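You operate a simulated robot arm through the tools that you are given. There is no shell and no other tool.

Carry out the task below with a simulated robot arm. There is one attempt and no reset: what you move stays moved.

Task
Lift the tape measure off the plaster, wet the sponge and wipe the tool box lid clean.
Fine: tape to the latch end; purple sponge, wetted on the pad tray, put back; tray, latch, drawers and other tape stay. What is to be rubbed or washed off counts as gone when no trace of it is left.
Where things are to end (x, y in the base frame): tape measure within 0.05 m of [0.56, 0.22].
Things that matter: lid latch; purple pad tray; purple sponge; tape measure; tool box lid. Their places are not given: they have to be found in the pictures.

The check looks at the end state, three seconds after you hand in, the way a careful person would. Anything else that was tipped, shoved, dropped, spilled or broken makes it a failure. A push-on lid holds only when it is set on centred and level and pressed home; a screw cap is set on level and turned clockwise until tight.

Robot
A 7-joint arm with a two-finger parallel gripper, fixed in place. Base frame: the origin is on the floor under the middle of its stand, x ahead of it, y to its left, z up; the work surface is at about z = 0.522. Units: m, rad, N and s.
With the tool pointing down near the work surface it reaches from about 0.1 to 0.62 m from the base axis. Its first joint turns from -1.152 to 1.152 rad. Payload 1.57 kg.
The TCP is the grasp point between the finger pads, 0.03 m short of the fingertips. In the tool frame z runs along the fingers and y along their closing line. Largest opening 0.08 m; finger width 0.017, thickness 0.012; the body of the gripper, 0.04 by 0.082 m, starts 0.08 m behind the TCP.
Orientation is that of the tool frame in the base frame, as a unit quaternion [w, x, y, z]. With the fingers straight down and closing along the base's y, the tool's x points along the base's -x, its y along +y and its z along -z.

Tools
- The arm moves only by the tool send_rows. Its argument "commands" is a list of rows, each an object (a shift or turn left out is 0, a gripper value left out holds the last) with "delta_pos": the shift along the base's x, y, z in cm, a list of three; "delta_rot": the turn, a rotation vector about the base's x, y, z in rad, a list of three; "claw": the closure, from 0 (fully open) to 1 (shut). In form: [{"delta_pos": [tx, ty, tz], "delta_rot": [wx, wy, wz], "claw": claw}, ...]. A call has 1 to 20 rows; each row shifts and turns the commanded pose from where the row before left it. Each row takes 0.2 s and may step no farther than 0.05 m and 0.15 rad from the row before; otherwise, or with a gripper value out of range, the whole call is refused. Where a pose cannot be reached the arm comes as near as it can. A force on the tool above 40 N (or 10 N above the force at the start of the call, whichever is more), or a blocked arm, ends the call early, and 0.2 s more pass. Each finger travels about 0.072 m/s and halts on what it meets, pressing with about 23 N; the grip force reading is that of the motor and also rises with nothing between the fingers. The clock runs only during rows and for 0.2 s after the last one: add rows that do not move to give the fingers time. It gives the time, the measured TCP pose, the force on the tool (base axes), the opening and the grip force at its end, in the units of the frame above (readings bear some noise), with the torque about the TCP (base axes, N m) and any sound that the robot's microphone picked up, and new pictures: "views" is both (left out), scene, wrist or none.
- Cameras (640 x 400 px; columns grow to the right, rows downward): "scene" is fixed at [0.0579, 0.4445, 1.4061]; the picture's right is [-0.69, -0.72, 0.00], its down [-0.52, 0.50, -0.69] and it looks along [0.49, -0.48, -0.73] (base axes); focal length 372 px, centre (320, 200). "wrist" rides on the gripper at [0.072, -0.007, -0.122] in the tool frame; the picture's right is [0.09, 1.00, 0.00], its down [-0.84, 0.08, -0.54] and it looks along [-0.54, 0.05, 0.84] (tool axes); focal length 238 px, centre (320, 200).
- point_at(camera, pixels): for up to 12 pixels [column, row] of the newest picture of that camera ("zoom" is the newest enlarged one), the place [x, y, z] in the base frame of the surface seen there, good to about 0.002 m. No time passes.
- enlarge(camera, box): a new picture of the part [left, top, right, bottom] of that camera's present view, enlarged. No time passes.
- sign_off(): hands the job in; it is judged then, once.

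Leave the gripper open and the arm clear of the work at the hand-in unless told otherwise.

The tools are called after "Emit:" as a command line: name --argument value ..., lists and objects as JSON in quotes. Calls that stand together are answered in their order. send_rows: Moves the arm, as the interface text tells. Its arguments: {"type":"object","properties":{"commands":{"type":"array"},"views":{"type":"string","enum":["both","scene","wrist","none"]}},"required":["commands"]} The other tools are called the same way: point_at (camera, pixels) gives the place of the surface under pixels of a picture; enlarge (camera, box) takes an enlarged picture of a part of a camera's view; sign_off () hands the job in.

At the start:

```text
time: 0.0
position: [0.4046, 0.104, 0.979]
orientation: [0.001, 0.0, 1.0, 0.001]
wrist_force: [0.2, -0.1, -0.7]
ft_torque: [-0.01, -0.02, 0.0]
gripper_width: 0.0798
gripper_force: 0.1
```

scene: 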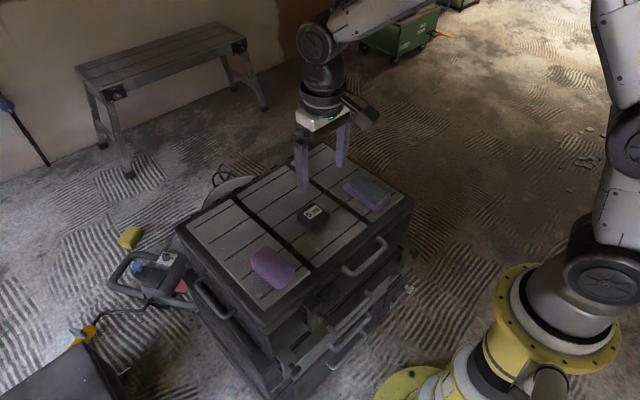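
wrist: 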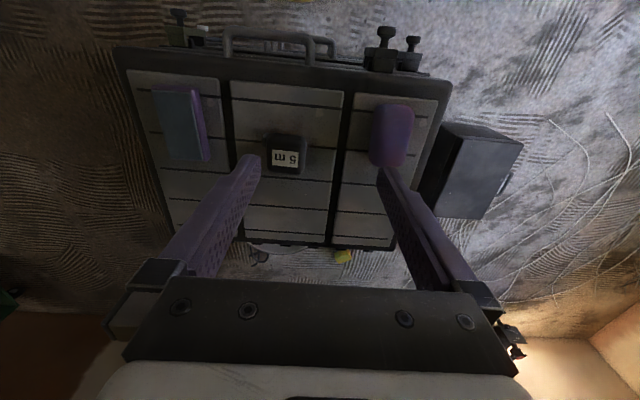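

I see the tool box with a black tape measure at about (313,217) in the scene view, a purple thing at (272,267) and a purple tray with a grey top at (367,195). I'll enlarge both views to make out the details.

Emit:
enlarge --camera "scene" --box '[170, 140, 420, 300]'

Emit:
enlarge --camera "wrist" --box '[100, 0, 540, 270]'

Emit:
point_at --camera "scene" --pixels '[[313, 217], [272, 267], [367, 195], [178, 230], [412, 205], [325, 147], [250, 230], [350, 230], [200, 225], [278, 318], [130, 238], [85, 330]]'

```text
2.50 times, centred on (295, 220) of scene
```

zoom: 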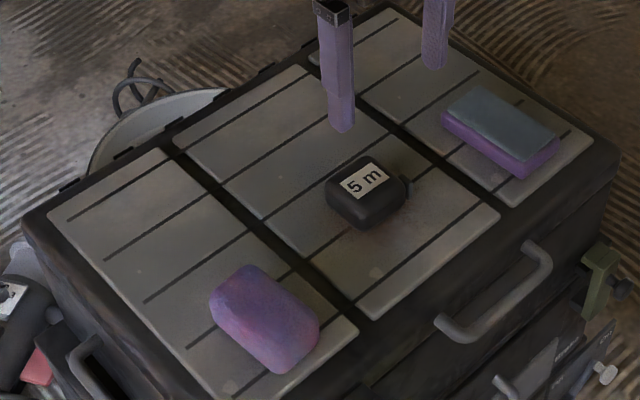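

```text
1.45 times, centred on (320, 135) of wrist
```

zoom: 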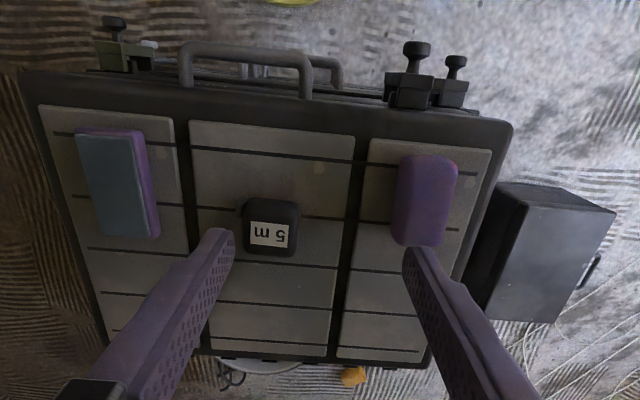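

```text
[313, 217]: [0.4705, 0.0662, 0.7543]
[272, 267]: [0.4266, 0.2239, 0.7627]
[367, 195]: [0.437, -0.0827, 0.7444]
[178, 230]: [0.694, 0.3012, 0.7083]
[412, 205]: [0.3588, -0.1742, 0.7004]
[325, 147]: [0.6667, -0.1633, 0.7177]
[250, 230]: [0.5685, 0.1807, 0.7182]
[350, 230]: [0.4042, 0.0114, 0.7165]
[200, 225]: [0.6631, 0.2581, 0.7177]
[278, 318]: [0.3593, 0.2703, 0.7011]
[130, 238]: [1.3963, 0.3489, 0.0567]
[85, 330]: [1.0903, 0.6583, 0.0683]
```

The lid top is at z≈0.717, the tape near (0.47, 0.066), the purple block (sponge) near (0.43, 0.22) and the pad tray near (0.44, -0.08). Next I'll enlarge each of these more to find the plaster, the latch and the true edges.

Emit:
enlarge --camera "scene" --box '[270, 190, 360, 250]'

Emit:
enlarge --camera "scene" --box '[230, 235, 320, 295]'

Emit:
enlarge --camera "scene" --box '[330, 165, 420, 225]'

Emit:
enlarge --camera "wrist" --box '[220, 70, 350, 250]'

Emit:
enlarge --camera "scene" --box '[100, 180, 260, 300]'

```text
6.67 times, centred on (315, 220) of scene
```

zoom: 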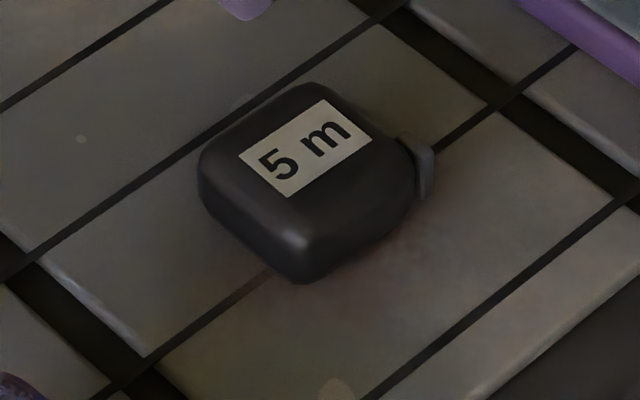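

```text
6.67 times, centred on (275, 265) of scene
```

zoom: 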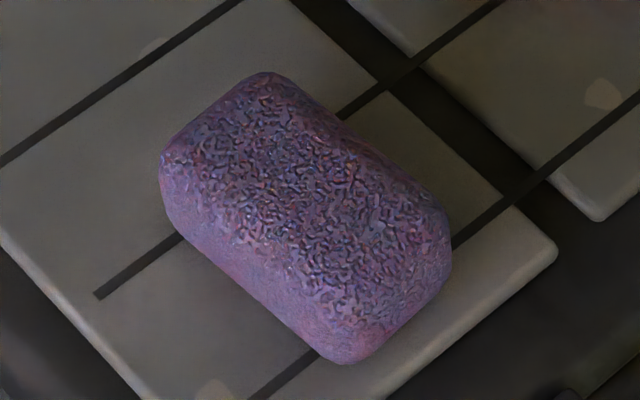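

```text
6.67 times, centred on (375, 195) of scene
```

zoom: 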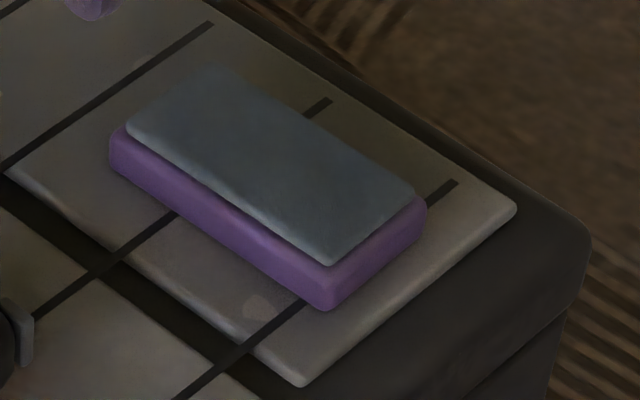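

```text
2.22 times, centred on (285, 160) of wrist
```

zoom: 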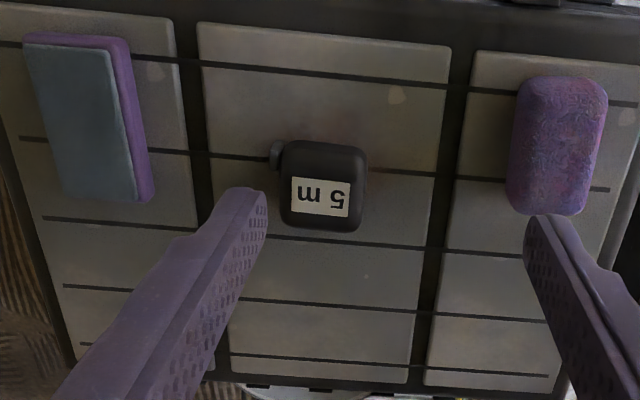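

```text
3.33 times, centred on (180, 240) of scene
```

zoom: 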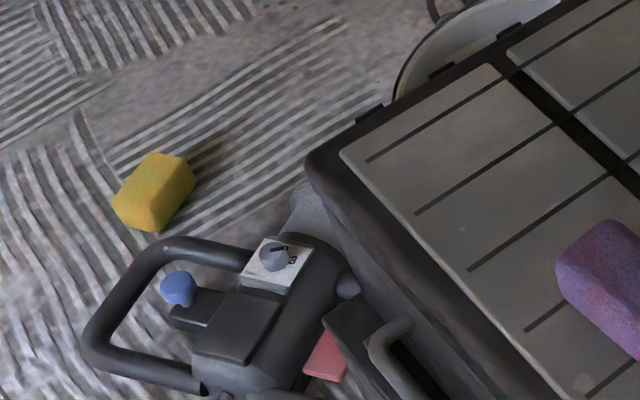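

The plaster is hard to see with the tape on it. There are faint pinkish patches around the tape, and the tape's hook (grey tab) points toward -y. I'll measure the outlines of tape, sponge and tray with point_at in the wrist view.

Emit:
point_at --camera "wrist" --pixels '[[288, 145], [275, 145], [277, 170], [302, 140], [305, 155], [302, 172], [290, 136], [290, 172], [269, 143], [280, 190], [330, 150], [290, 110]]'

Emit:
point_at --camera "wrist" --pixels '[[392, 135], [374, 135], [411, 130], [392, 108], [390, 160], [180, 125], [155, 93], [190, 93], [170, 157], [205, 157], [207, 125], [430, 130]]'

Emit:
enlarge --camera "wrist" --box '[150, 0, 450, 110]'

```text
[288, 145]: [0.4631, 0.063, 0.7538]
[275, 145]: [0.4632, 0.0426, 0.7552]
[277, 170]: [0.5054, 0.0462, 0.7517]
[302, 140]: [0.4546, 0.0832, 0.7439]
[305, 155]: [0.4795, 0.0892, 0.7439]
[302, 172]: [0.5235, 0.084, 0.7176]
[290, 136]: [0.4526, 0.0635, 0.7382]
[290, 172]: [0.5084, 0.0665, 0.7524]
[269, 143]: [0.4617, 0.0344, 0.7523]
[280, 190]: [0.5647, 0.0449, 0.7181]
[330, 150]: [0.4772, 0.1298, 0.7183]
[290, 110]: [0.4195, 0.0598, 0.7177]
```

```text
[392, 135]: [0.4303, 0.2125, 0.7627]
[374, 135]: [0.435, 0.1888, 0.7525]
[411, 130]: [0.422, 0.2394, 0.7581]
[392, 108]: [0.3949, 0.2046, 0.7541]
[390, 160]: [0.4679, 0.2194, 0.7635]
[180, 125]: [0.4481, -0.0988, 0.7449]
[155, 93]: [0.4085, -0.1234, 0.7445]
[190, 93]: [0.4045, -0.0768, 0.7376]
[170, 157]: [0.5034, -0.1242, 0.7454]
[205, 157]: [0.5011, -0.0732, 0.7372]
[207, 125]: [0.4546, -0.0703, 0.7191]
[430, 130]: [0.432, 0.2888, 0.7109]
```

```text
2.13 times, centred on (300, 55) of wrist
```

zoom: 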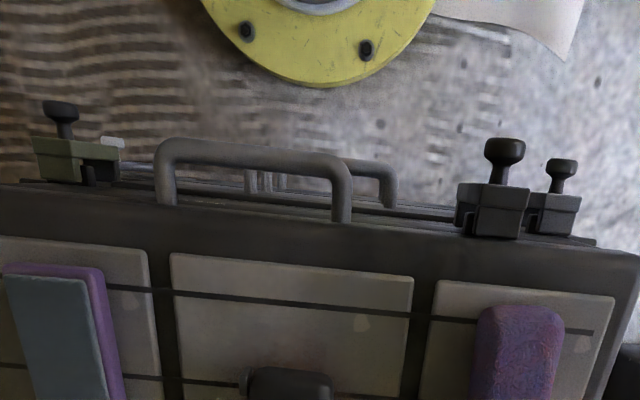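

The tape spans about x 0.45–0.51, y 0.04–0.09, top 0.755, with its hook at y≈0.033. The sponge spans x 0.385–0.475, y 0.185–0.245. I'll move above the tape at z≈0.86 to take a closer look.

Emit:
send_rows --commands '[{"delta_pos": [2.05, -0.98, -3.0], "claw": 0}, {"delta_pos": [2.05, -0.98, -3.0]}, {"delta_pos": [2.05, -0.98, -3.0]}, {"delta_pos": [2.05, -0.98, -3.0]}, {}]'

```text
time: 1.2
position: [0.4859, 0.0653, 0.8603]
orientation: [0.0, -0.001, 1.0, 0.0]
wrist_force: [0.2, 0.1, -0.7]
ft_torque: [0.0, -0.01, 0.0]
gripper_width: 0.0798
gripper_force: 0.0
```

scene: 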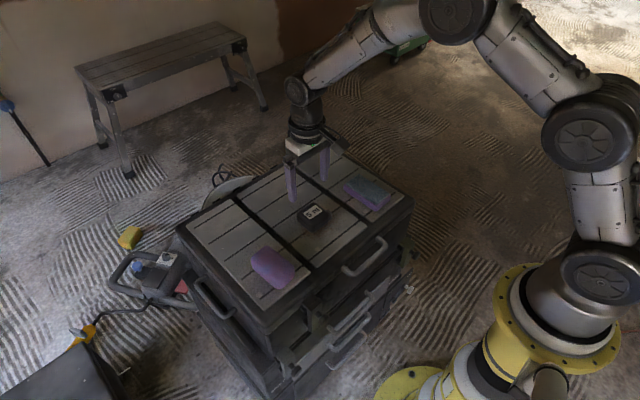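
wrist: 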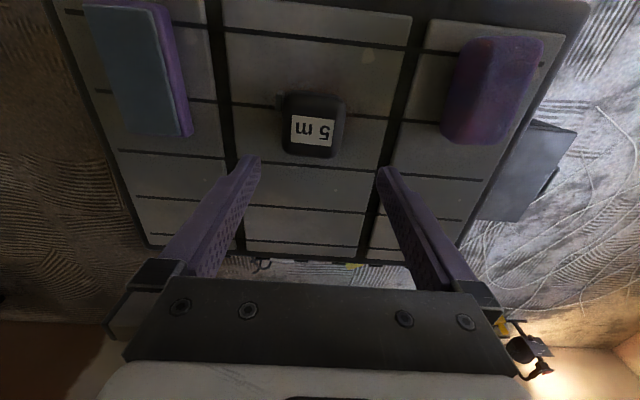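

The tape sits at about (313,125) in the wrist view, almost square to the base axes. I'll enlarge and measure it more precisely.

Emit:
enlarge --camera "wrist" --box '[230, 60, 400, 170]'

Emit:
point_at --camera "wrist" --pixels '[[290, 100], [290, 115], [290, 145], [338, 105], [338, 130], [338, 150], [313, 98], [313, 155], [280, 100], [284, 125], [345, 125], [313, 125]]'

```text
3.64 times, centred on (315, 115) of wrist
```

zoom: 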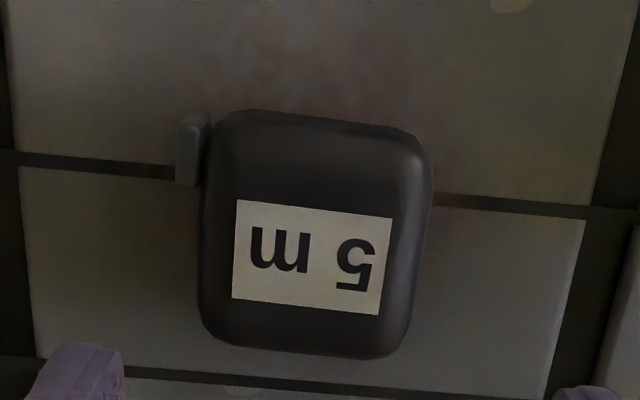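

```text
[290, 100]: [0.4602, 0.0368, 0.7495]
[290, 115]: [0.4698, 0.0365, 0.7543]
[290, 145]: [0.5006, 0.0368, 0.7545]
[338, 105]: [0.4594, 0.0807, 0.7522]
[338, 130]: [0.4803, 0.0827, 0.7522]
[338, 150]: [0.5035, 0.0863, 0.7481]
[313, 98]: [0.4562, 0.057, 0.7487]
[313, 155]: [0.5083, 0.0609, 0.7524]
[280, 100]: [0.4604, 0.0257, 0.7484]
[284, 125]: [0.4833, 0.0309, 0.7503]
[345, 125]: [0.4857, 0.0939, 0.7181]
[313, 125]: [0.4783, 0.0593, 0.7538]
```

The tape spans y≈0.032–0.089 and x≈0.452–0.511, with centre (0.481, 0.060). A faint pinkish film shows on its -x side (top of the zoom). I'll descend with open fingers to z=0.756, centred on y=0.060, with the fingers at x=0.486 to clear the hook.

Emit:
send_rows --commands '[{"delta_pos": [0.0, -0.53, -3.0]}, {"delta_pos": [0, 0, -3.0]}, {"delta_pos": [0, 0, -2.5]}, {"delta_pos": [0, 0, -1.9]}, {}]'

```text
time: 2.4
position: [0.4875, 0.0598, 0.7545]
orientation: [0.001, 0.0, 1.0, 0.0]
wrist_force: [0.2, 0.4, -0.1]
ft_torque: [0.03, 0.01, 0.0]
gripper_width: 0.0801
gripper_force: 0.1
```

scene: 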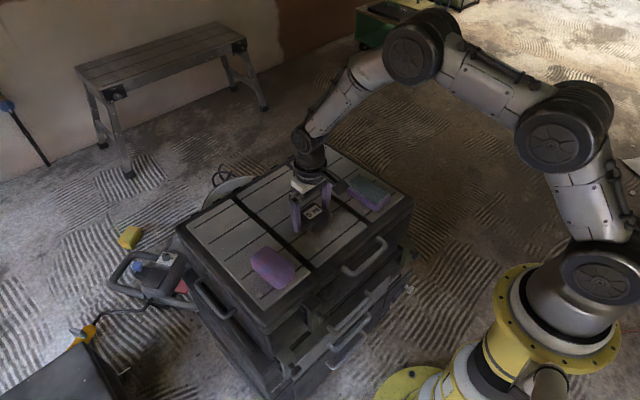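
wrist: 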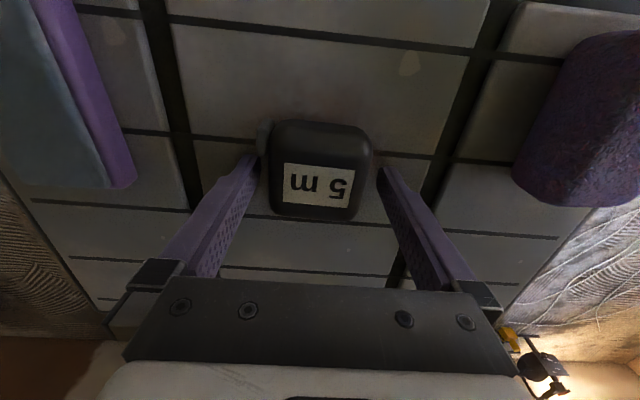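

The fingers straddle the tape. I'll check the left fingertip against the hook in an enlarged wrist view at (263,140).

Emit:
enlarge --camera "wrist" --box '[220, 100, 420, 230]'

Emit:
point_at --camera "wrist" --pixels '[[263, 130], [264, 145], [250, 160], [382, 175], [272, 180], [365, 160], [320, 125], [320, 215], [320, 150]]'

```text
3.08 times, centred on (320, 165) of wrist
```

zoom: 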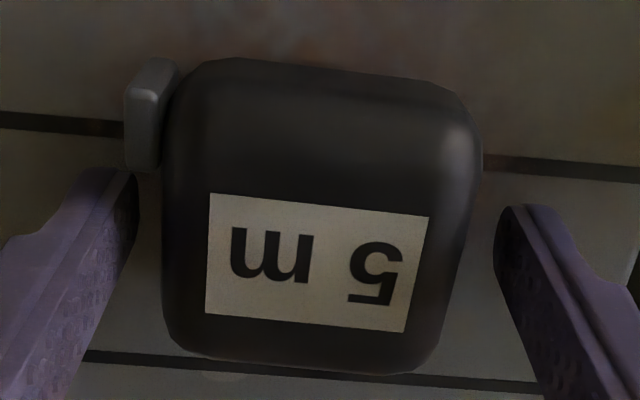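

```text
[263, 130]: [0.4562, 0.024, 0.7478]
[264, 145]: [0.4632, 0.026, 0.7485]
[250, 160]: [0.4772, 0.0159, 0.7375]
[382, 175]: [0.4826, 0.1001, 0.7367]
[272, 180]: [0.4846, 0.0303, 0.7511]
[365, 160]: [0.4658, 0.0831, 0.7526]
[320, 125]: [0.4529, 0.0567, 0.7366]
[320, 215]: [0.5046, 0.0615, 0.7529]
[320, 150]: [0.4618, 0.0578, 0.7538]
```

The hook ends at x≈0.468 and the finger starts at x≈0.478, so they clear each other. I'll close on the tape and give the fingers time.

Emit:
send_rows --commands '[{"claw": 0.3}, {"claw": 0.6}, {"claw": 1.0}, {}, {}]' --views "wrist"

```text
time: 3.6
position: [0.4857, 0.0591, 0.7531]
orientation: [0.002, -0.001, 1.0, 0.0]
wrist_force: [-1.5, 0.0, 0.4]
ft_torque: [0.02, -0.02, -0.03]
gripper_width: 0.0619
gripper_force: 22.9
```

wrist: 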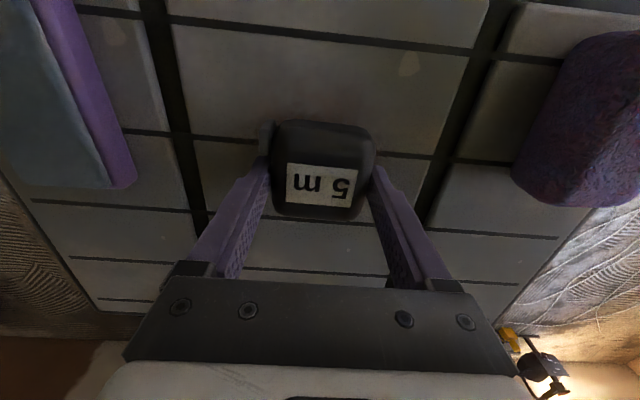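

The grip holds at 0.062 m width and 23 N. I'll lift 8 cm straight up, then look at what is under the tape.

Emit:
send_rows --commands '[{"delta_pos": [0, 0, 1.0]}, {"delta_pos": [0, 0, 3.0]}, {"delta_pos": [0, 0, 4.0]}, {}]'

```text
time: 4.6
position: [0.4865, 0.059, 0.8346]
orientation: [0.001, 0.001, 1.0, -0.001]
wrist_force: [-0.1, 0.5, -0.9]
ft_torque: [0.0, 0.01, 0.0]
gripper_width: 0.0617
gripper_force: 23.3
```

scene: 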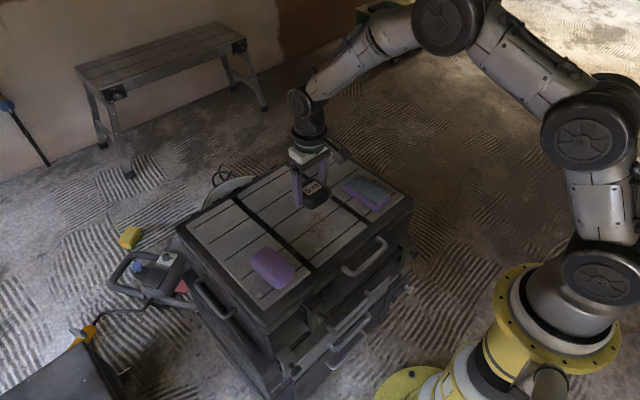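
wrist: 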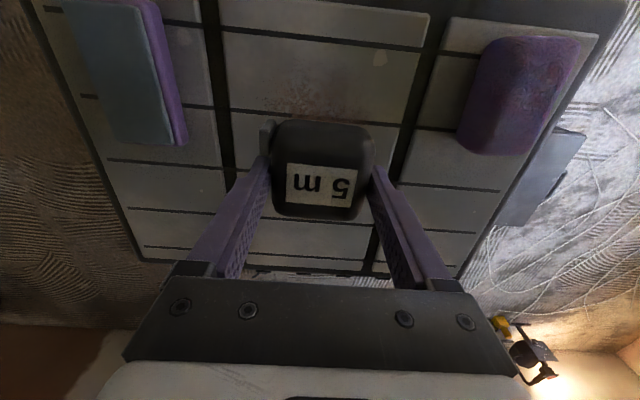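

A pinkish speckled patch shows where the tape was, at about (315,225) in the scene. The tape is held. Now I'll carry it over to above (0.556, 0.217).

Emit:
send_rows --commands '[{"delta_pos": [1.75, 3.95, 0]}, {"delta_pos": [1.75, 3.95, 0]}, {"delta_pos": [1.75, 3.95, 0]}, {"delta_pos": [1.75, 3.95, 0]}, {}, {}]'

```text
time: 6.0
position: [0.5557, 0.2157, 0.8361]
orientation: [0.0, 0.0, 1.0, 0.001]
wrist_force: [0.6, 0.4, -2.2]
ft_torque: [0.04, -0.02, 0.01]
gripper_width: 0.0616
gripper_force: 22.8
```

scene: 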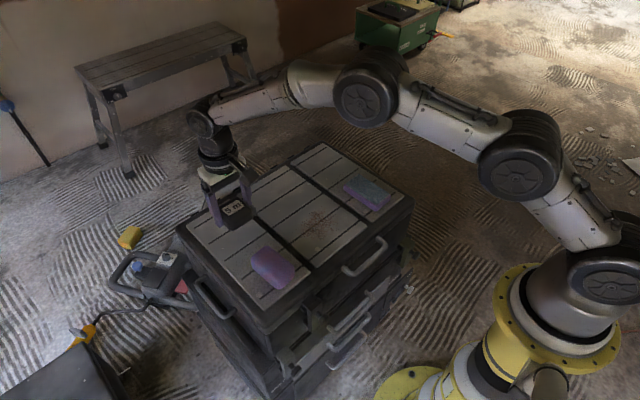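
wrist: 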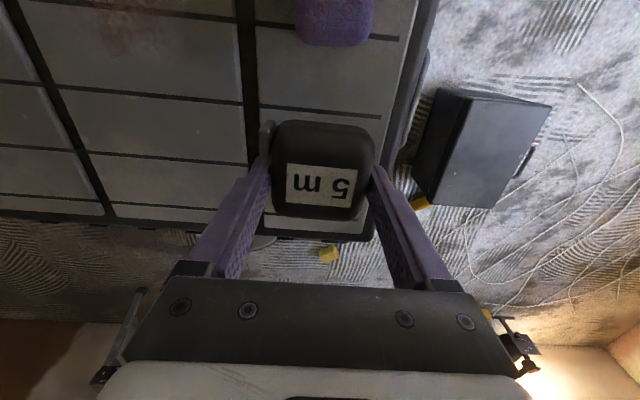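

The tape hangs over the left panel. I'll check the panel edges around the landing spot before lowering.

Emit:
point_at --camera "wrist" --pixels '[[265, 100], [250, 100], [378, 112], [400, 112], [345, 40], [330, 80], [320, 125], [300, 223], [380, 225], [130, 35], [100, 15], [180, 20]]'

Emit:
enlarge --camera "scene" --box '[270, 180, 370, 260]'

```text
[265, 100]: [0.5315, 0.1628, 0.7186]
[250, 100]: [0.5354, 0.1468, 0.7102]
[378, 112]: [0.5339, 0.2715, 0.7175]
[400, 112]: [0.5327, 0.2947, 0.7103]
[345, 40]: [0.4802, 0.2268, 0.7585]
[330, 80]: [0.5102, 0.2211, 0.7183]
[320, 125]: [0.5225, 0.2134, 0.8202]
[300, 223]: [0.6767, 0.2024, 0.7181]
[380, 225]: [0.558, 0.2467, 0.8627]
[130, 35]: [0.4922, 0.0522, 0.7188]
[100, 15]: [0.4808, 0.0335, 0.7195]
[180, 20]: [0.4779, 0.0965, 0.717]
```

```text
5.00 times, centred on (320, 220) of scene
```

zoom: 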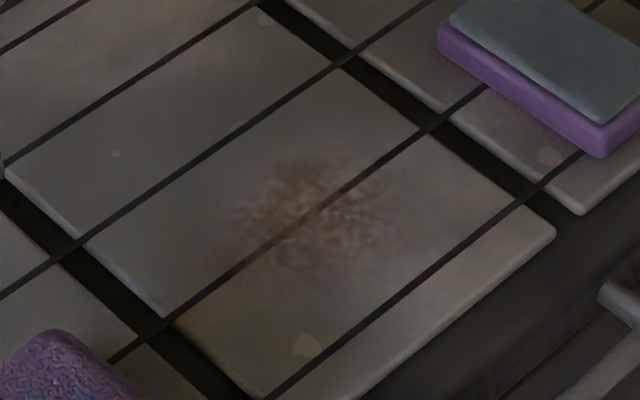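

The landing panel runs y 0.158–0.275 and is clear around (0.55, 0.217). The plaster patch is clear too, around zoom (310,215). I'll lower the tape slowly, 7.9 cm, onto the lid.

Emit:
send_rows --commands '[{"delta_pos": [0, 0, -3.0]}, {"delta_pos": [0, 0, -2.5]}, {"delta_pos": [0, 0, -1.5]}, {"delta_pos": [0, 0, -0.6]}, {"delta_pos": [0, 0, -0.2]}, {}]'

```text
time: 7.4
position: [0.5568, 0.2184, 0.7569]
orientation: [0.0, 0.0, 1.0, 0.001]
wrist_force: [0.1, 0.2, -2.6]
ft_torque: [-0.02, -0.02, 0.02]
gripper_width: 0.0618
gripper_force: 23.3
```

scene: 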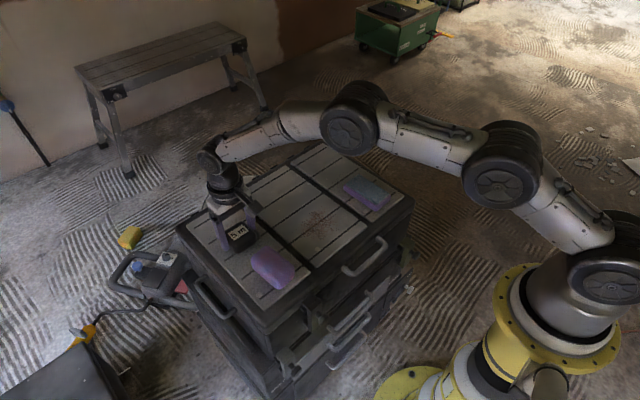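
wrist: 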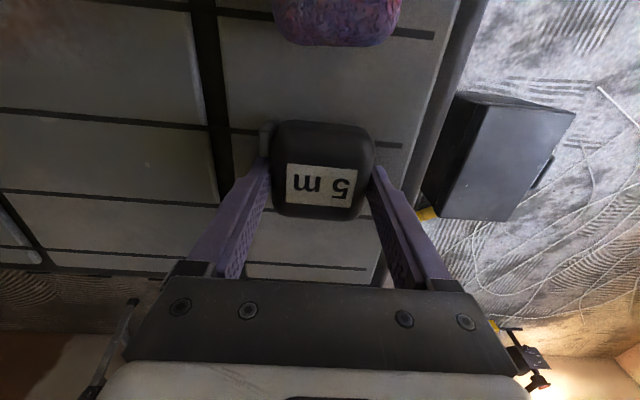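

TCP z is 0.757 and the force is still only the tape's weight (-2.6 N), so it isn't down yet. I'll lower a few millimetres more in small steps.

Emit:
send_rows --commands '[{"delta_pos": [0, 0, -0.15]}, {"delta_pos": [0, 0, -0.15]}, {}]' --views "none"

```text
time: 8.2
position: [0.5569, 0.219, 0.7552]
orientation: [0.001, 0.0, 1.0, 0.001]
wrist_force: [-0.4, -0.4, -0.6]
ft_torque: [-0.05, 0.05, -0.01]
gripper_width: 0.0617
gripper_force: 23.3
```

The downward load has dropped from -2.6 to -0.6 N, so the tape is touching the lid. I'll open the fingers gradually and rise.

Emit:
send_rows --commands '[{"delta_pos": [0, 0, -0.05]}, {"claw": 0.15}, {"claw": 0.0}, {}, {}]' --views "wrist"

```text
time: 9.4
position: [0.5559, 0.2179, 0.7543]
orientation: [0.001, 0.0, 1.0, 0.0]
wrist_force: [-1.1, 1.1, 0.4]
ft_torque: [-0.02, -0.02, 0.01]
gripper_width: 0.08
gripper_force: 0.1
```

wrist: 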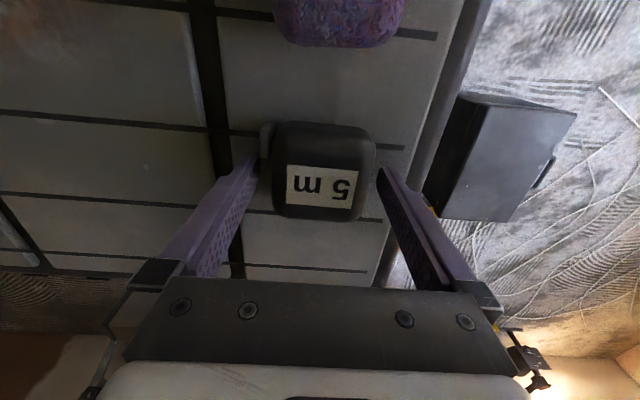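

The tape is released and standing on the lid. I'll rise straight up 11 cm, then move back over the sponge area and take pictures.

Emit:
send_rows --commands '[{"delta_pos": [0, 0, 2.0]}, {"delta_pos": [0, 0, 4.5]}, {"delta_pos": [0, 0, 4.5]}, {"delta_pos": [-4.2, 0, 0]}, {"delta_pos": [-4.2, 0, 0]}, {"delta_pos": [-4.2, 0, 0]}, {}, {}]'

```text
time: 11.2
position: [0.4302, 0.2187, 0.8624]
orientation: [0.0, 0.0, 1.0, 0.0]
wrist_force: [0.6, 0.1, 0.5]
ft_torque: [-0.01, -0.01, -0.01]
gripper_width: 0.08
gripper_force: 0.1
```

scene: 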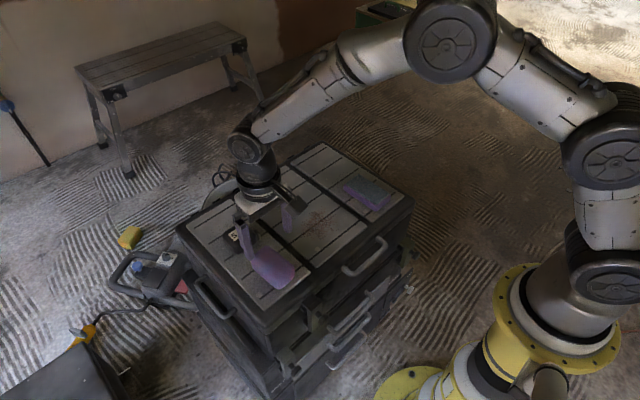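
wrist: 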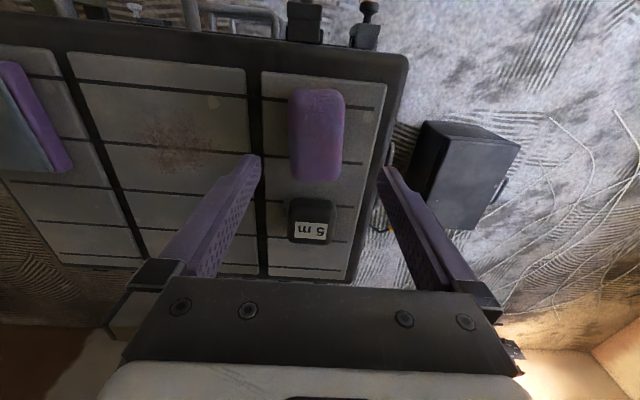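

Now the tape, the sponge and the bare plaster patch at (178,143) are all visible. I'll enlarge the patch and the sponge and measure both.

Emit:
enlarge --camera "wrist" --box '[270, 75, 390, 255]'

Emit:
enlarge --camera "wrist" --box '[70, 50, 260, 200]'

Emit:
point_at --camera "wrist" --pixels '[[318, 92], [318, 105], [318, 135], [318, 165], [318, 178], [292, 105], [292, 140], [294, 170], [343, 105], [342, 140], [338, 170], [312, 225]]'

Emit:
point_at --camera "wrist" --pixels '[[178, 143], [148, 140], [212, 145], [175, 118], [175, 168], [148, 160], [205, 165], [200, 115], [145, 118], [290, 200], [334, 200], [312, 245]]'

```text
2.22 times, centred on (330, 165) of wrist
```

zoom: 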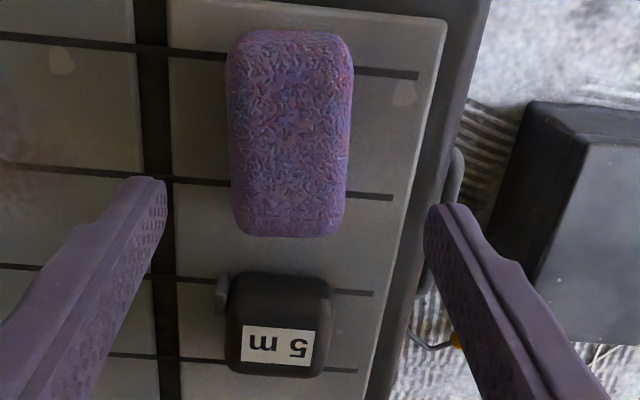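

```text
2.67 times, centred on (165, 125) of wrist
```

zoom: 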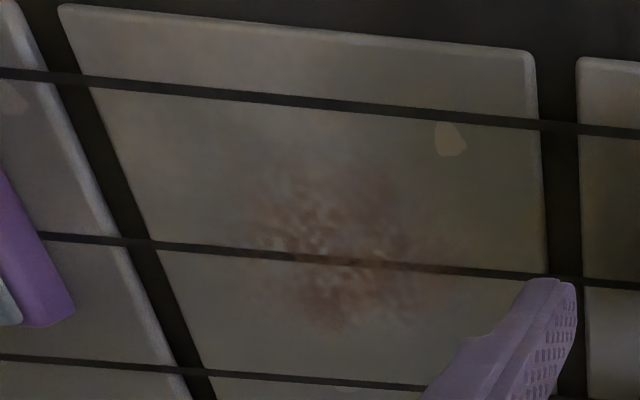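

```text
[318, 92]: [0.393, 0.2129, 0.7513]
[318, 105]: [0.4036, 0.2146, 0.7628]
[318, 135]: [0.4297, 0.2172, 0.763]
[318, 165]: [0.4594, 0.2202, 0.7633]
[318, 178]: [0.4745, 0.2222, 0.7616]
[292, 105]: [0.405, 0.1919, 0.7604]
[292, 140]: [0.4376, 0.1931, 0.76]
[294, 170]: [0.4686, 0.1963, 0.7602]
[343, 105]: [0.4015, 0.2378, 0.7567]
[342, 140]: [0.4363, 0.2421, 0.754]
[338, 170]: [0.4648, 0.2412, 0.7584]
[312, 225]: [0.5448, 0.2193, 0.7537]
```

```text
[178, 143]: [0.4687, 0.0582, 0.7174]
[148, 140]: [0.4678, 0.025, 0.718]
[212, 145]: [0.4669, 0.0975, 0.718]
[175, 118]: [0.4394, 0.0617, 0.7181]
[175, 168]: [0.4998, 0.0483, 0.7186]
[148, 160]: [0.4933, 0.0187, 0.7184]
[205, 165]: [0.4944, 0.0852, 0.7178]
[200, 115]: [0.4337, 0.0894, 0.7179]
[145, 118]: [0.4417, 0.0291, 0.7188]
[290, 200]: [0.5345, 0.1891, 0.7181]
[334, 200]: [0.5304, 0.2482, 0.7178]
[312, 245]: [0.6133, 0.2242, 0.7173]
```

The tape stands at about (0.551, 0.219), within tolerance. The sponge centre is near (0.432, 0.218), top 0.763. The plaster patch covers roughly x 0.43–0.51, y 0.01–0.11. I'll measure the pad tray corners from the scene view too.

Emit:
enlarge --camera "scene" --box '[330, 165, 420, 225]'

Emit:
point_at --camera "scene" --pixels '[[348, 184], [359, 177], [387, 193], [377, 202], [367, 190], [352, 180], [382, 198], [373, 206], [347, 189], [375, 210], [389, 198], [362, 196]]'

```text
6.67 times, centred on (375, 195) of scene
```

zoom: 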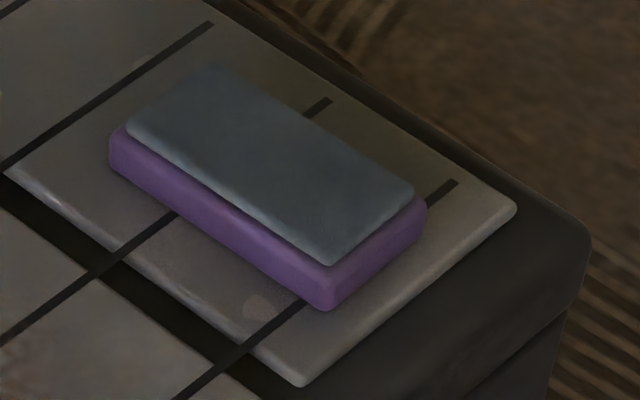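

```text
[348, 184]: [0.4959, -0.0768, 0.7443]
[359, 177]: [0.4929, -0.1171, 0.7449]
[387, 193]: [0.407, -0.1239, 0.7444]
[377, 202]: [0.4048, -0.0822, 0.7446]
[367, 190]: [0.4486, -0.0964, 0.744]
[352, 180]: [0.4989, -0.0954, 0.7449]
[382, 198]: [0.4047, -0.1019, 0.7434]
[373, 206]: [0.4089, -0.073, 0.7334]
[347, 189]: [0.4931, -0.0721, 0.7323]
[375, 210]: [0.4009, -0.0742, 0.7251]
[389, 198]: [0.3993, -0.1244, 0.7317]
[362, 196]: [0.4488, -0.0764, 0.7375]
```

The pad spans x 0.403–0.501, y -0.127 to -0.077 (centre about 0.452, -0.101), top 0.7445. Now I'll descend over the sponge to TCP z≈0.767 so the fingertips stop about 2 cm above the lid and the sponge bottom sticks out below them.

Emit:
send_rows --commands '[{"delta_pos": [0.2, -0.1, -3.0]}, {"delta_pos": [0, 0, -3.0]}, {"delta_pos": [0, 0, -2.5]}, {"delta_pos": [0, 0, -1.0]}, {}]'

```text
time: 12.4
position: [0.4311, 0.2184, 0.7671]
orientation: [0.0, 0.001, 1.0, 0.001]
wrist_force: [0.1, 0.6, 0.3]
ft_torque: [0.02, 0.02, -0.03]
gripper_width: 0.0802
gripper_force: 0.1
```

scene: 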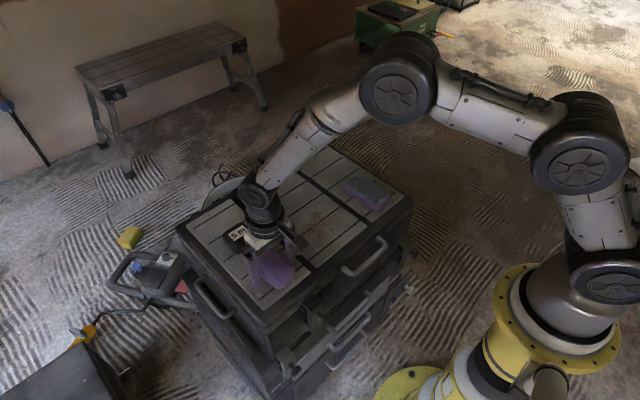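
wrist: 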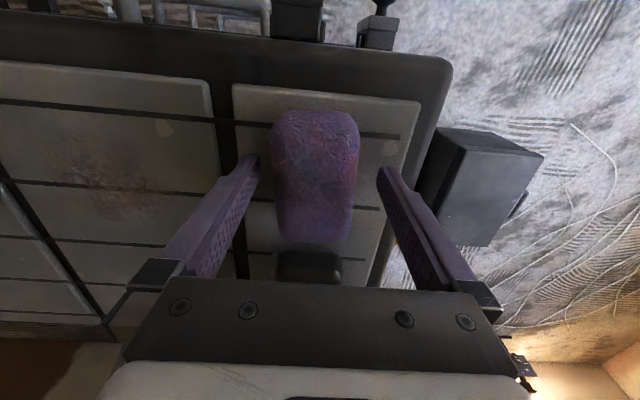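

The sponge sits between the fingers. I'll close gradually to 0.4 and read the opening and grip force.

Emit:
send_rows --commands '[{"claw": 0.2}, {"claw": 0.3}, {"claw": 0.4}, {}]' --views "wrist"

```text
time: 13.4
position: [0.4311, 0.2179, 0.7675]
orientation: [0.001, -0.001, 1.0, 0.0]
wrist_force: [0.6, 0.0, 0.0]
ft_torque: [-0.03, 0.0, 0.06]
gripper_width: 0.0536
gripper_force: 22.8
```

wrist: 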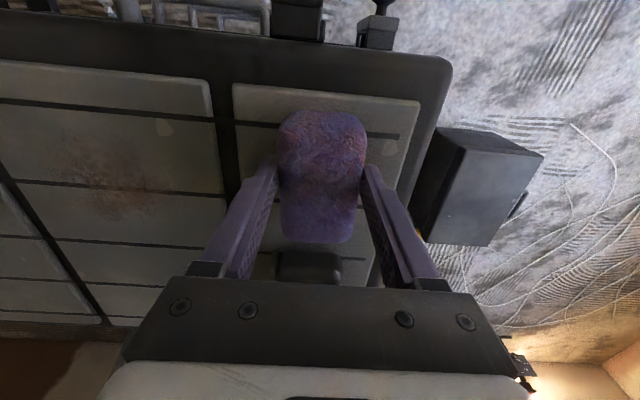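

The sponge is gripped at 0.0536 m with 23 N. I'll lift 8 cm and carry it over the tray to (0.451, -0.101).

Emit:
send_rows --commands '[{"delta_pos": [0, 0, 1.5], "claw": 0.6}, {"delta_pos": [0, 0, 3.0]}, {"delta_pos": [0, 0, 3.5]}, {"delta_pos": [0.29, -4.56, 0]}, {"delta_pos": [0.29, -4.56, 0]}, {"delta_pos": [0.29, -4.56, 0]}, {"delta_pos": [0.29, -4.56, 0]}, {"delta_pos": [0.29, -4.56, 0]}, {"delta_pos": [0.29, -4.56, 0]}, {"delta_pos": [0.29, -4.54, 0]}, {}, {}]'

```text
time: 16.0
position: [0.4522, -0.1008, 0.8466]
orientation: [0.001, 0.0, 1.0, 0.0]
wrist_force: [0.4, -0.3, -0.2]
ft_torque: [-0.02, 0.0, 0.03]
gripper_width: 0.0533
gripper_force: 23.0
```

scene: 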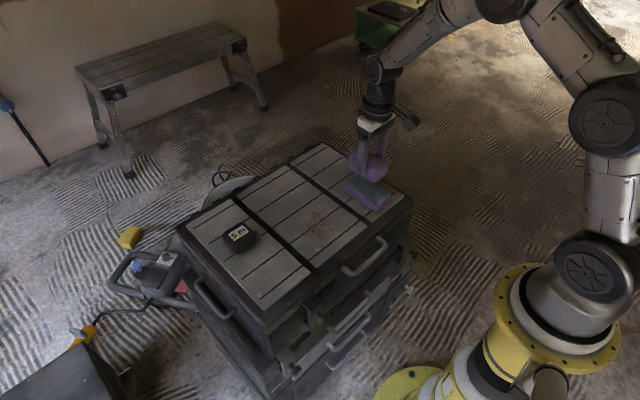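
wrist: 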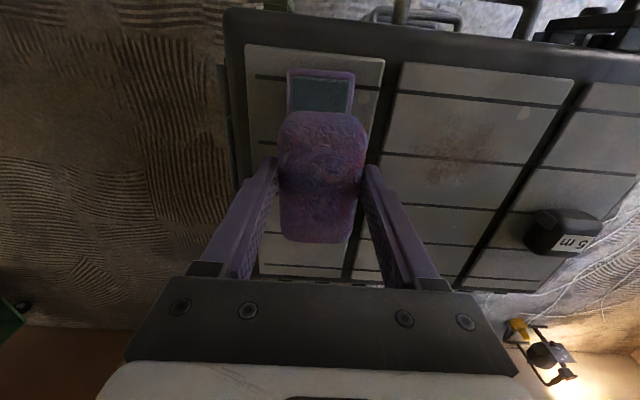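

The sponge hangs aligned above the pad. Its bottom should be about 5.2 cm above the pad top. I'll lower 4.8 cm first, then go slower.

Emit:
send_rows --commands '[{"delta_pos": [0, 0, -2.5]}, {"delta_pos": [0, 0, -1.8]}, {"delta_pos": [0, 0, -0.5]}, {}]'

```text
time: 17.0
position: [0.4507, -0.1014, 0.7992]
orientation: [0.001, 0.001, 1.0, 0.0]
wrist_force: [-0.3, -0.1, 0.6]
ft_torque: [0.0, 0.03, -0.01]
gripper_width: 0.0531
gripper_force: 22.8
```

scene: 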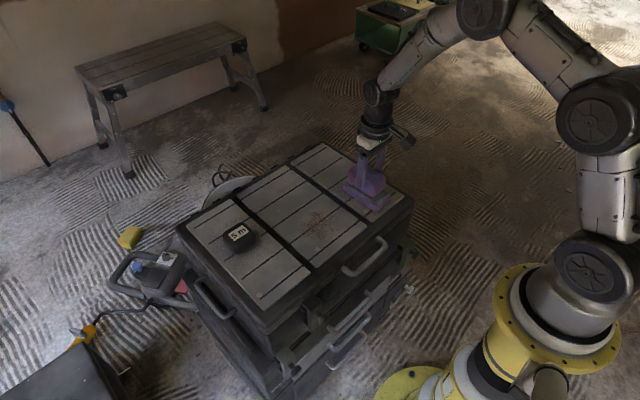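
wrist: 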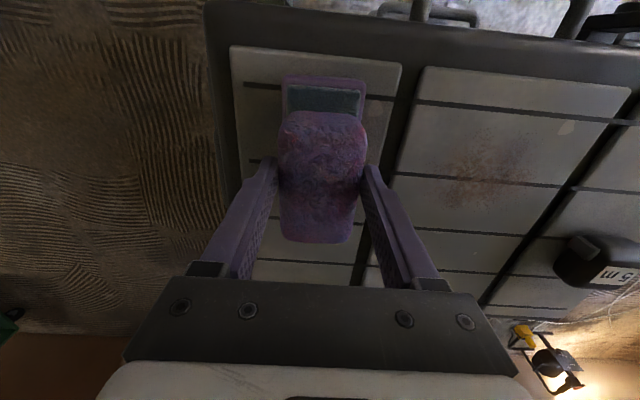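

There's no contact yet (force ~0.6 N, z 0.799). I'll lower in 2 mm steps and watch the force.

Emit:
send_rows --commands '[{"delta_pos": [0, 0, -0.2]}, {"delta_pos": [0, 0, -0.2]}, {"delta_pos": [0, 0, -0.2]}, {}]' --views "none"

```text
time: 18.0
position: [0.4526, -0.1023, 0.794]
orientation: [0.002, 0.0, 1.0, 0.0]
wrist_force: [-0.9, 1.2, 5.0]
ft_torque: [0.05, 0.11, -0.01]
gripper_width: 0.0532
gripper_force: 22.7
```

Contact: 5 N upward at z 0.794. I'll press 2 mm more and hold so the sponge takes up water.

Emit:
send_rows --commands '[{"delta_pos": [0, 0, -0.2]}, {}, {}, {}, {}, {}]' --views "both"

```text
time: 19.4
position: [0.4517, -0.1021, 0.7928]
orientation: [0.002, 0.001, 1.0, 0.0]
wrist_force: [0.0, -1.0, 19.8]
ft_torque: [-0.03, -0.06, 0.04]
gripper_width: 0.0529
gripper_force: 22.8
```

scene: 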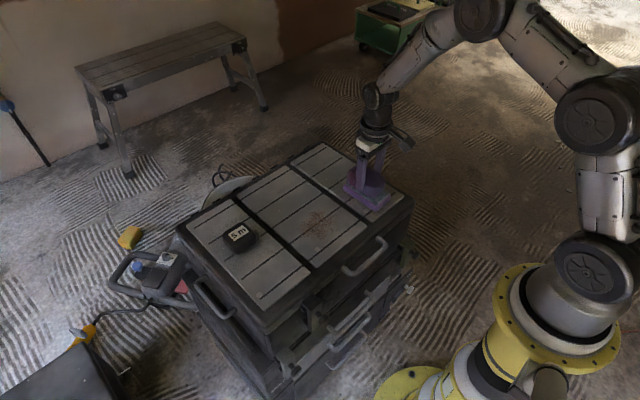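
wrist: 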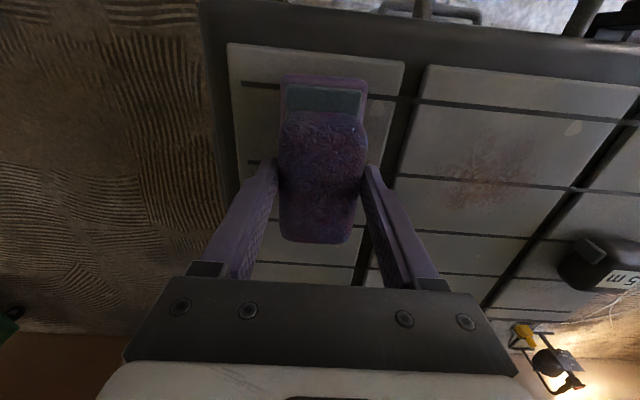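

The force reads about 20 N, which is a firm press, and the sponge looks darker. I'll lift straight up 5 cm and check that the tray stayed and the sponge is wet.

Emit:
send_rows --commands '[{"delta_pos": [0, 0, 0.5]}, {"delta_pos": [0, 0, 1.5]}, {"delta_pos": [0, 0, 3.0]}, {}]'

Emit:
enlarge --camera "scene" --box '[270, 130, 430, 240]'

Emit:
enlarge --camera "wrist" --box '[230, 50, 410, 260]'

```text
time: 20.4
position: [0.4522, -0.1015, 0.8428]
orientation: [0.0, 0.0, 1.0, 0.001]
wrist_force: [-0.8, 0.1, -0.2]
ft_torque: [0.0, -0.01, 0.01]
gripper_width: 0.0533
gripper_force: 22.7
```

scene: 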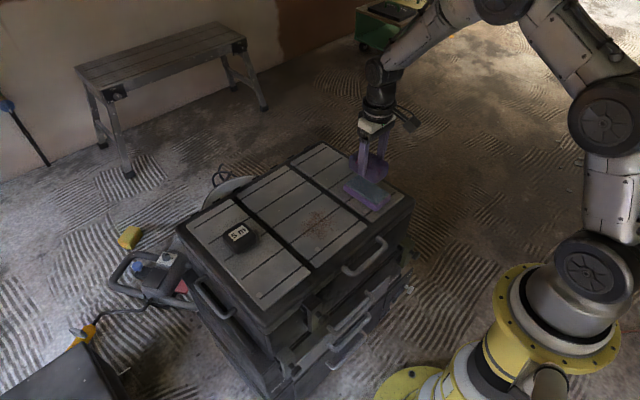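
wrist: 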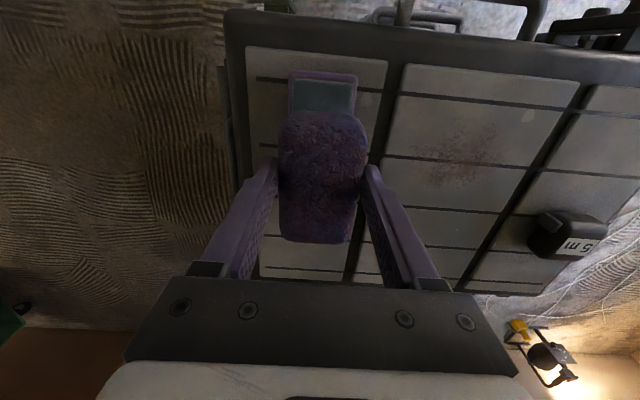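

```text
3.64 times, centred on (350, 185) of scene
```

zoom: 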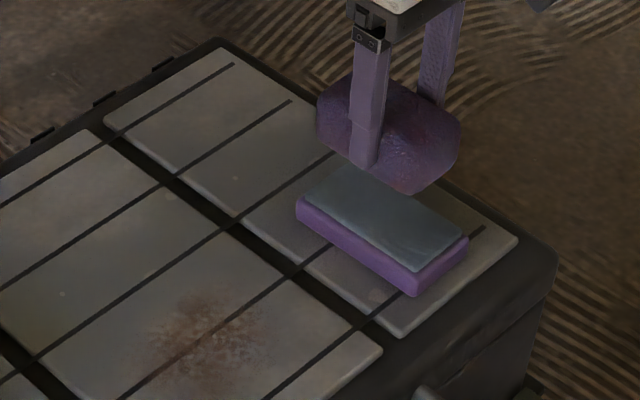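

```text
1.90 times, centred on (320, 155) of wrist
```

zoom: 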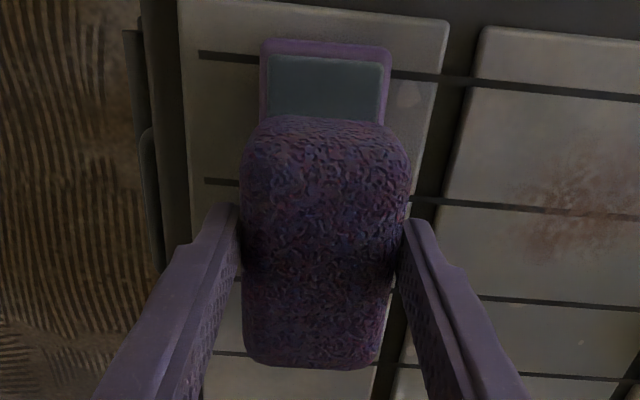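

The sponge is dark (wet) and the tray looks unmoved. Next I'll carry the sponge over the -y side of the plaster patch and lower to just above the lid, expecting contact near z 0.7675.

Emit:
send_rows --commands '[{"delta_pos": [0, 4.0, 0]}, {"delta_pos": [0, 4.0, 0]}, {"delta_pos": [0, 4.0, 0]}, {"delta_pos": [0, 0, -3.0]}, {"delta_pos": [0, 0, -2.5]}, {"delta_pos": [0, 0, -1.5]}, {"delta_pos": [0, 0, -0.3]}, {}]'

```text
time: 22.2
position: [0.4522, 0.0195, 0.7677]
orientation: [0.0, 0.0, 1.0, 0.0]
wrist_force: [0.7, -0.7, -1.0]
ft_torque: [0.03, 0.06, 0.01]
gripper_width: 0.0529
gripper_force: 22.6
```

scene: 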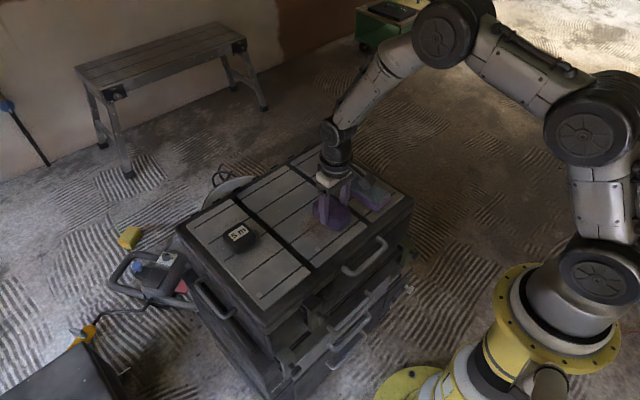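
wrist: 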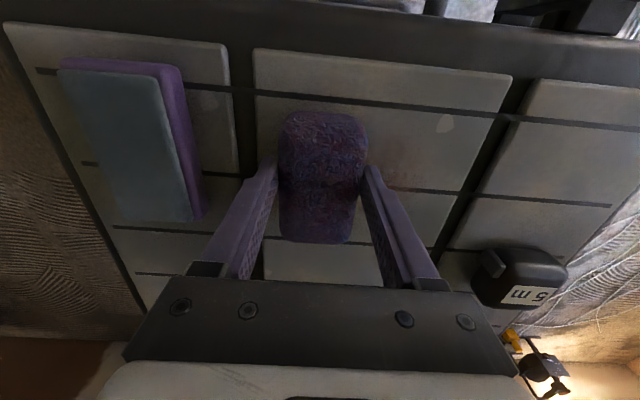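

It's almost in contact (z 0.7677, force -1 N). I'll lower 2 mm more and read the force before stroking.

Emit:
send_rows --commands '[{"delta_pos": [0, 0, -0.1]}, {"delta_pos": [0, 0, -0.1]}, {}]' --views "none"

```text
time: 23.0
position: [0.4519, 0.0188, 0.7666]
orientation: [0.0, 0.001, 1.0, -0.001]
wrist_force: [-0.2, -0.4, -0.4]
ft_torque: [-0.02, 0.0, 0.0]
gripper_width: 0.0531
gripper_force: 22.7
```

There's still no load, so the sponge probably slid up a little in the grip during the wetting press. I'll keep lowering in 1 mm steps.

Emit:
send_rows --commands '[{"delta_pos": [0, 0, -0.1]}, {"delta_pos": [0, 0, -0.1]}, {}]' --views "none"

```text
time: 23.8
position: [0.4532, 0.0193, 0.7659]
orientation: [0.001, 0.0, 1.0, 0.001]
wrist_force: [-3.1, 2.4, 11.0]
ft_torque: [0.02, -0.09, 0.08]
gripper_width: 0.0529
gripper_force: 22.9
```

Contact now: 11 N upward at z 0.766. I'll stroke along +y from 0.02 to 0.11 and back.

Emit:
send_rows --commands '[{"delta_pos": [0, 1.5, 0]}, {"delta_pos": [0, 1.5, 0]}, {"delta_pos": [0, 1.5, 0]}, {"delta_pos": [0, 1.5, 0]}, {"delta_pos": [0, 1.5, 0]}, {"delta_pos": [0, 1.5, 0]}, {}]'

```text
time: 25.4
position: [0.4525, 0.1083, 0.7655]
orientation: [0.003, 0.001, 1.0, 0.001]
wrist_force: [0.5, -7.0, 21.1]
ft_torque: [-0.24, -0.05, 0.02]
gripper_width: 0.053
gripper_force: 22.6
```

scene: 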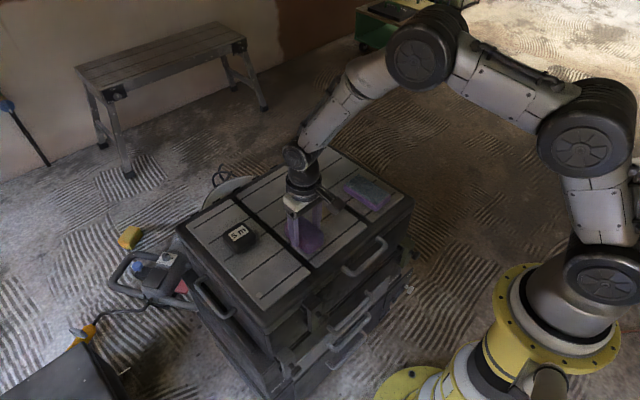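
wrist: 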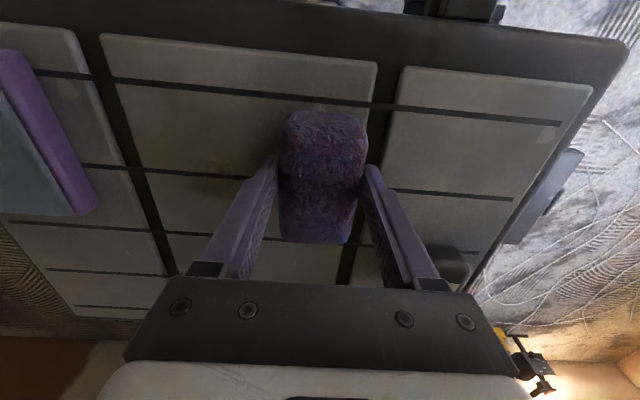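

The stroke ran with 21 N normal force and the swath looks clean. I'll ease 0.5 mm, shift to x≈0.487 and stroke back toward -y.

Emit:
send_rows --commands '[{"delta_pos": [1.2, 0, 0.05]}, {"delta_pos": [1.2, 0, 0]}, {"delta_pos": [1.1, 0, 0]}, {"delta_pos": [0, -1.5, 0]}, {"delta_pos": [0, -1.5, 0]}, {"delta_pos": [0, -1.5, 0]}, {"delta_pos": [0, -1.5, 0]}, {"delta_pos": [0, -1.5, 0]}, {"delta_pos": [0, -1.5, 0]}, {"delta_pos": [0, -1.0, 0]}, {}]'

```text
time: 27.8
position: [0.4863, 0.0084, 0.7649]
orientation: [0.001, -0.001, 1.0, 0.0]
wrist_force: [-0.3, 0.2, -0.1]
ft_torque: [0.03, -0.03, 0.0]
gripper_width: 0.0532
gripper_force: 23.0
```

scene: 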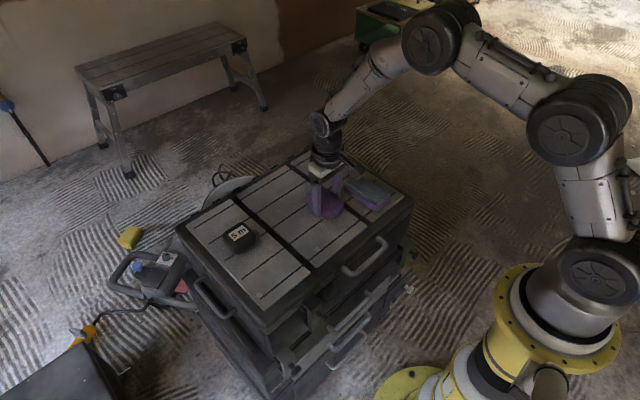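
wrist: 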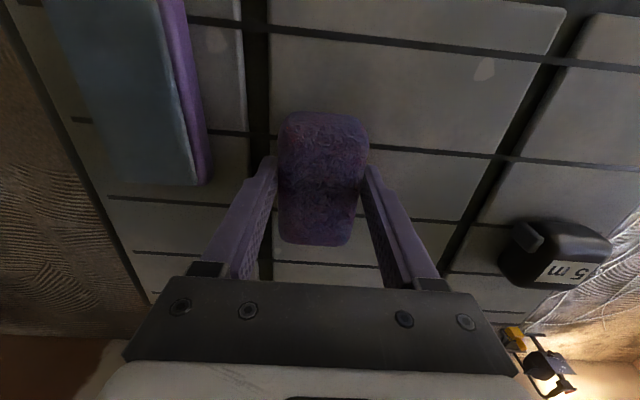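

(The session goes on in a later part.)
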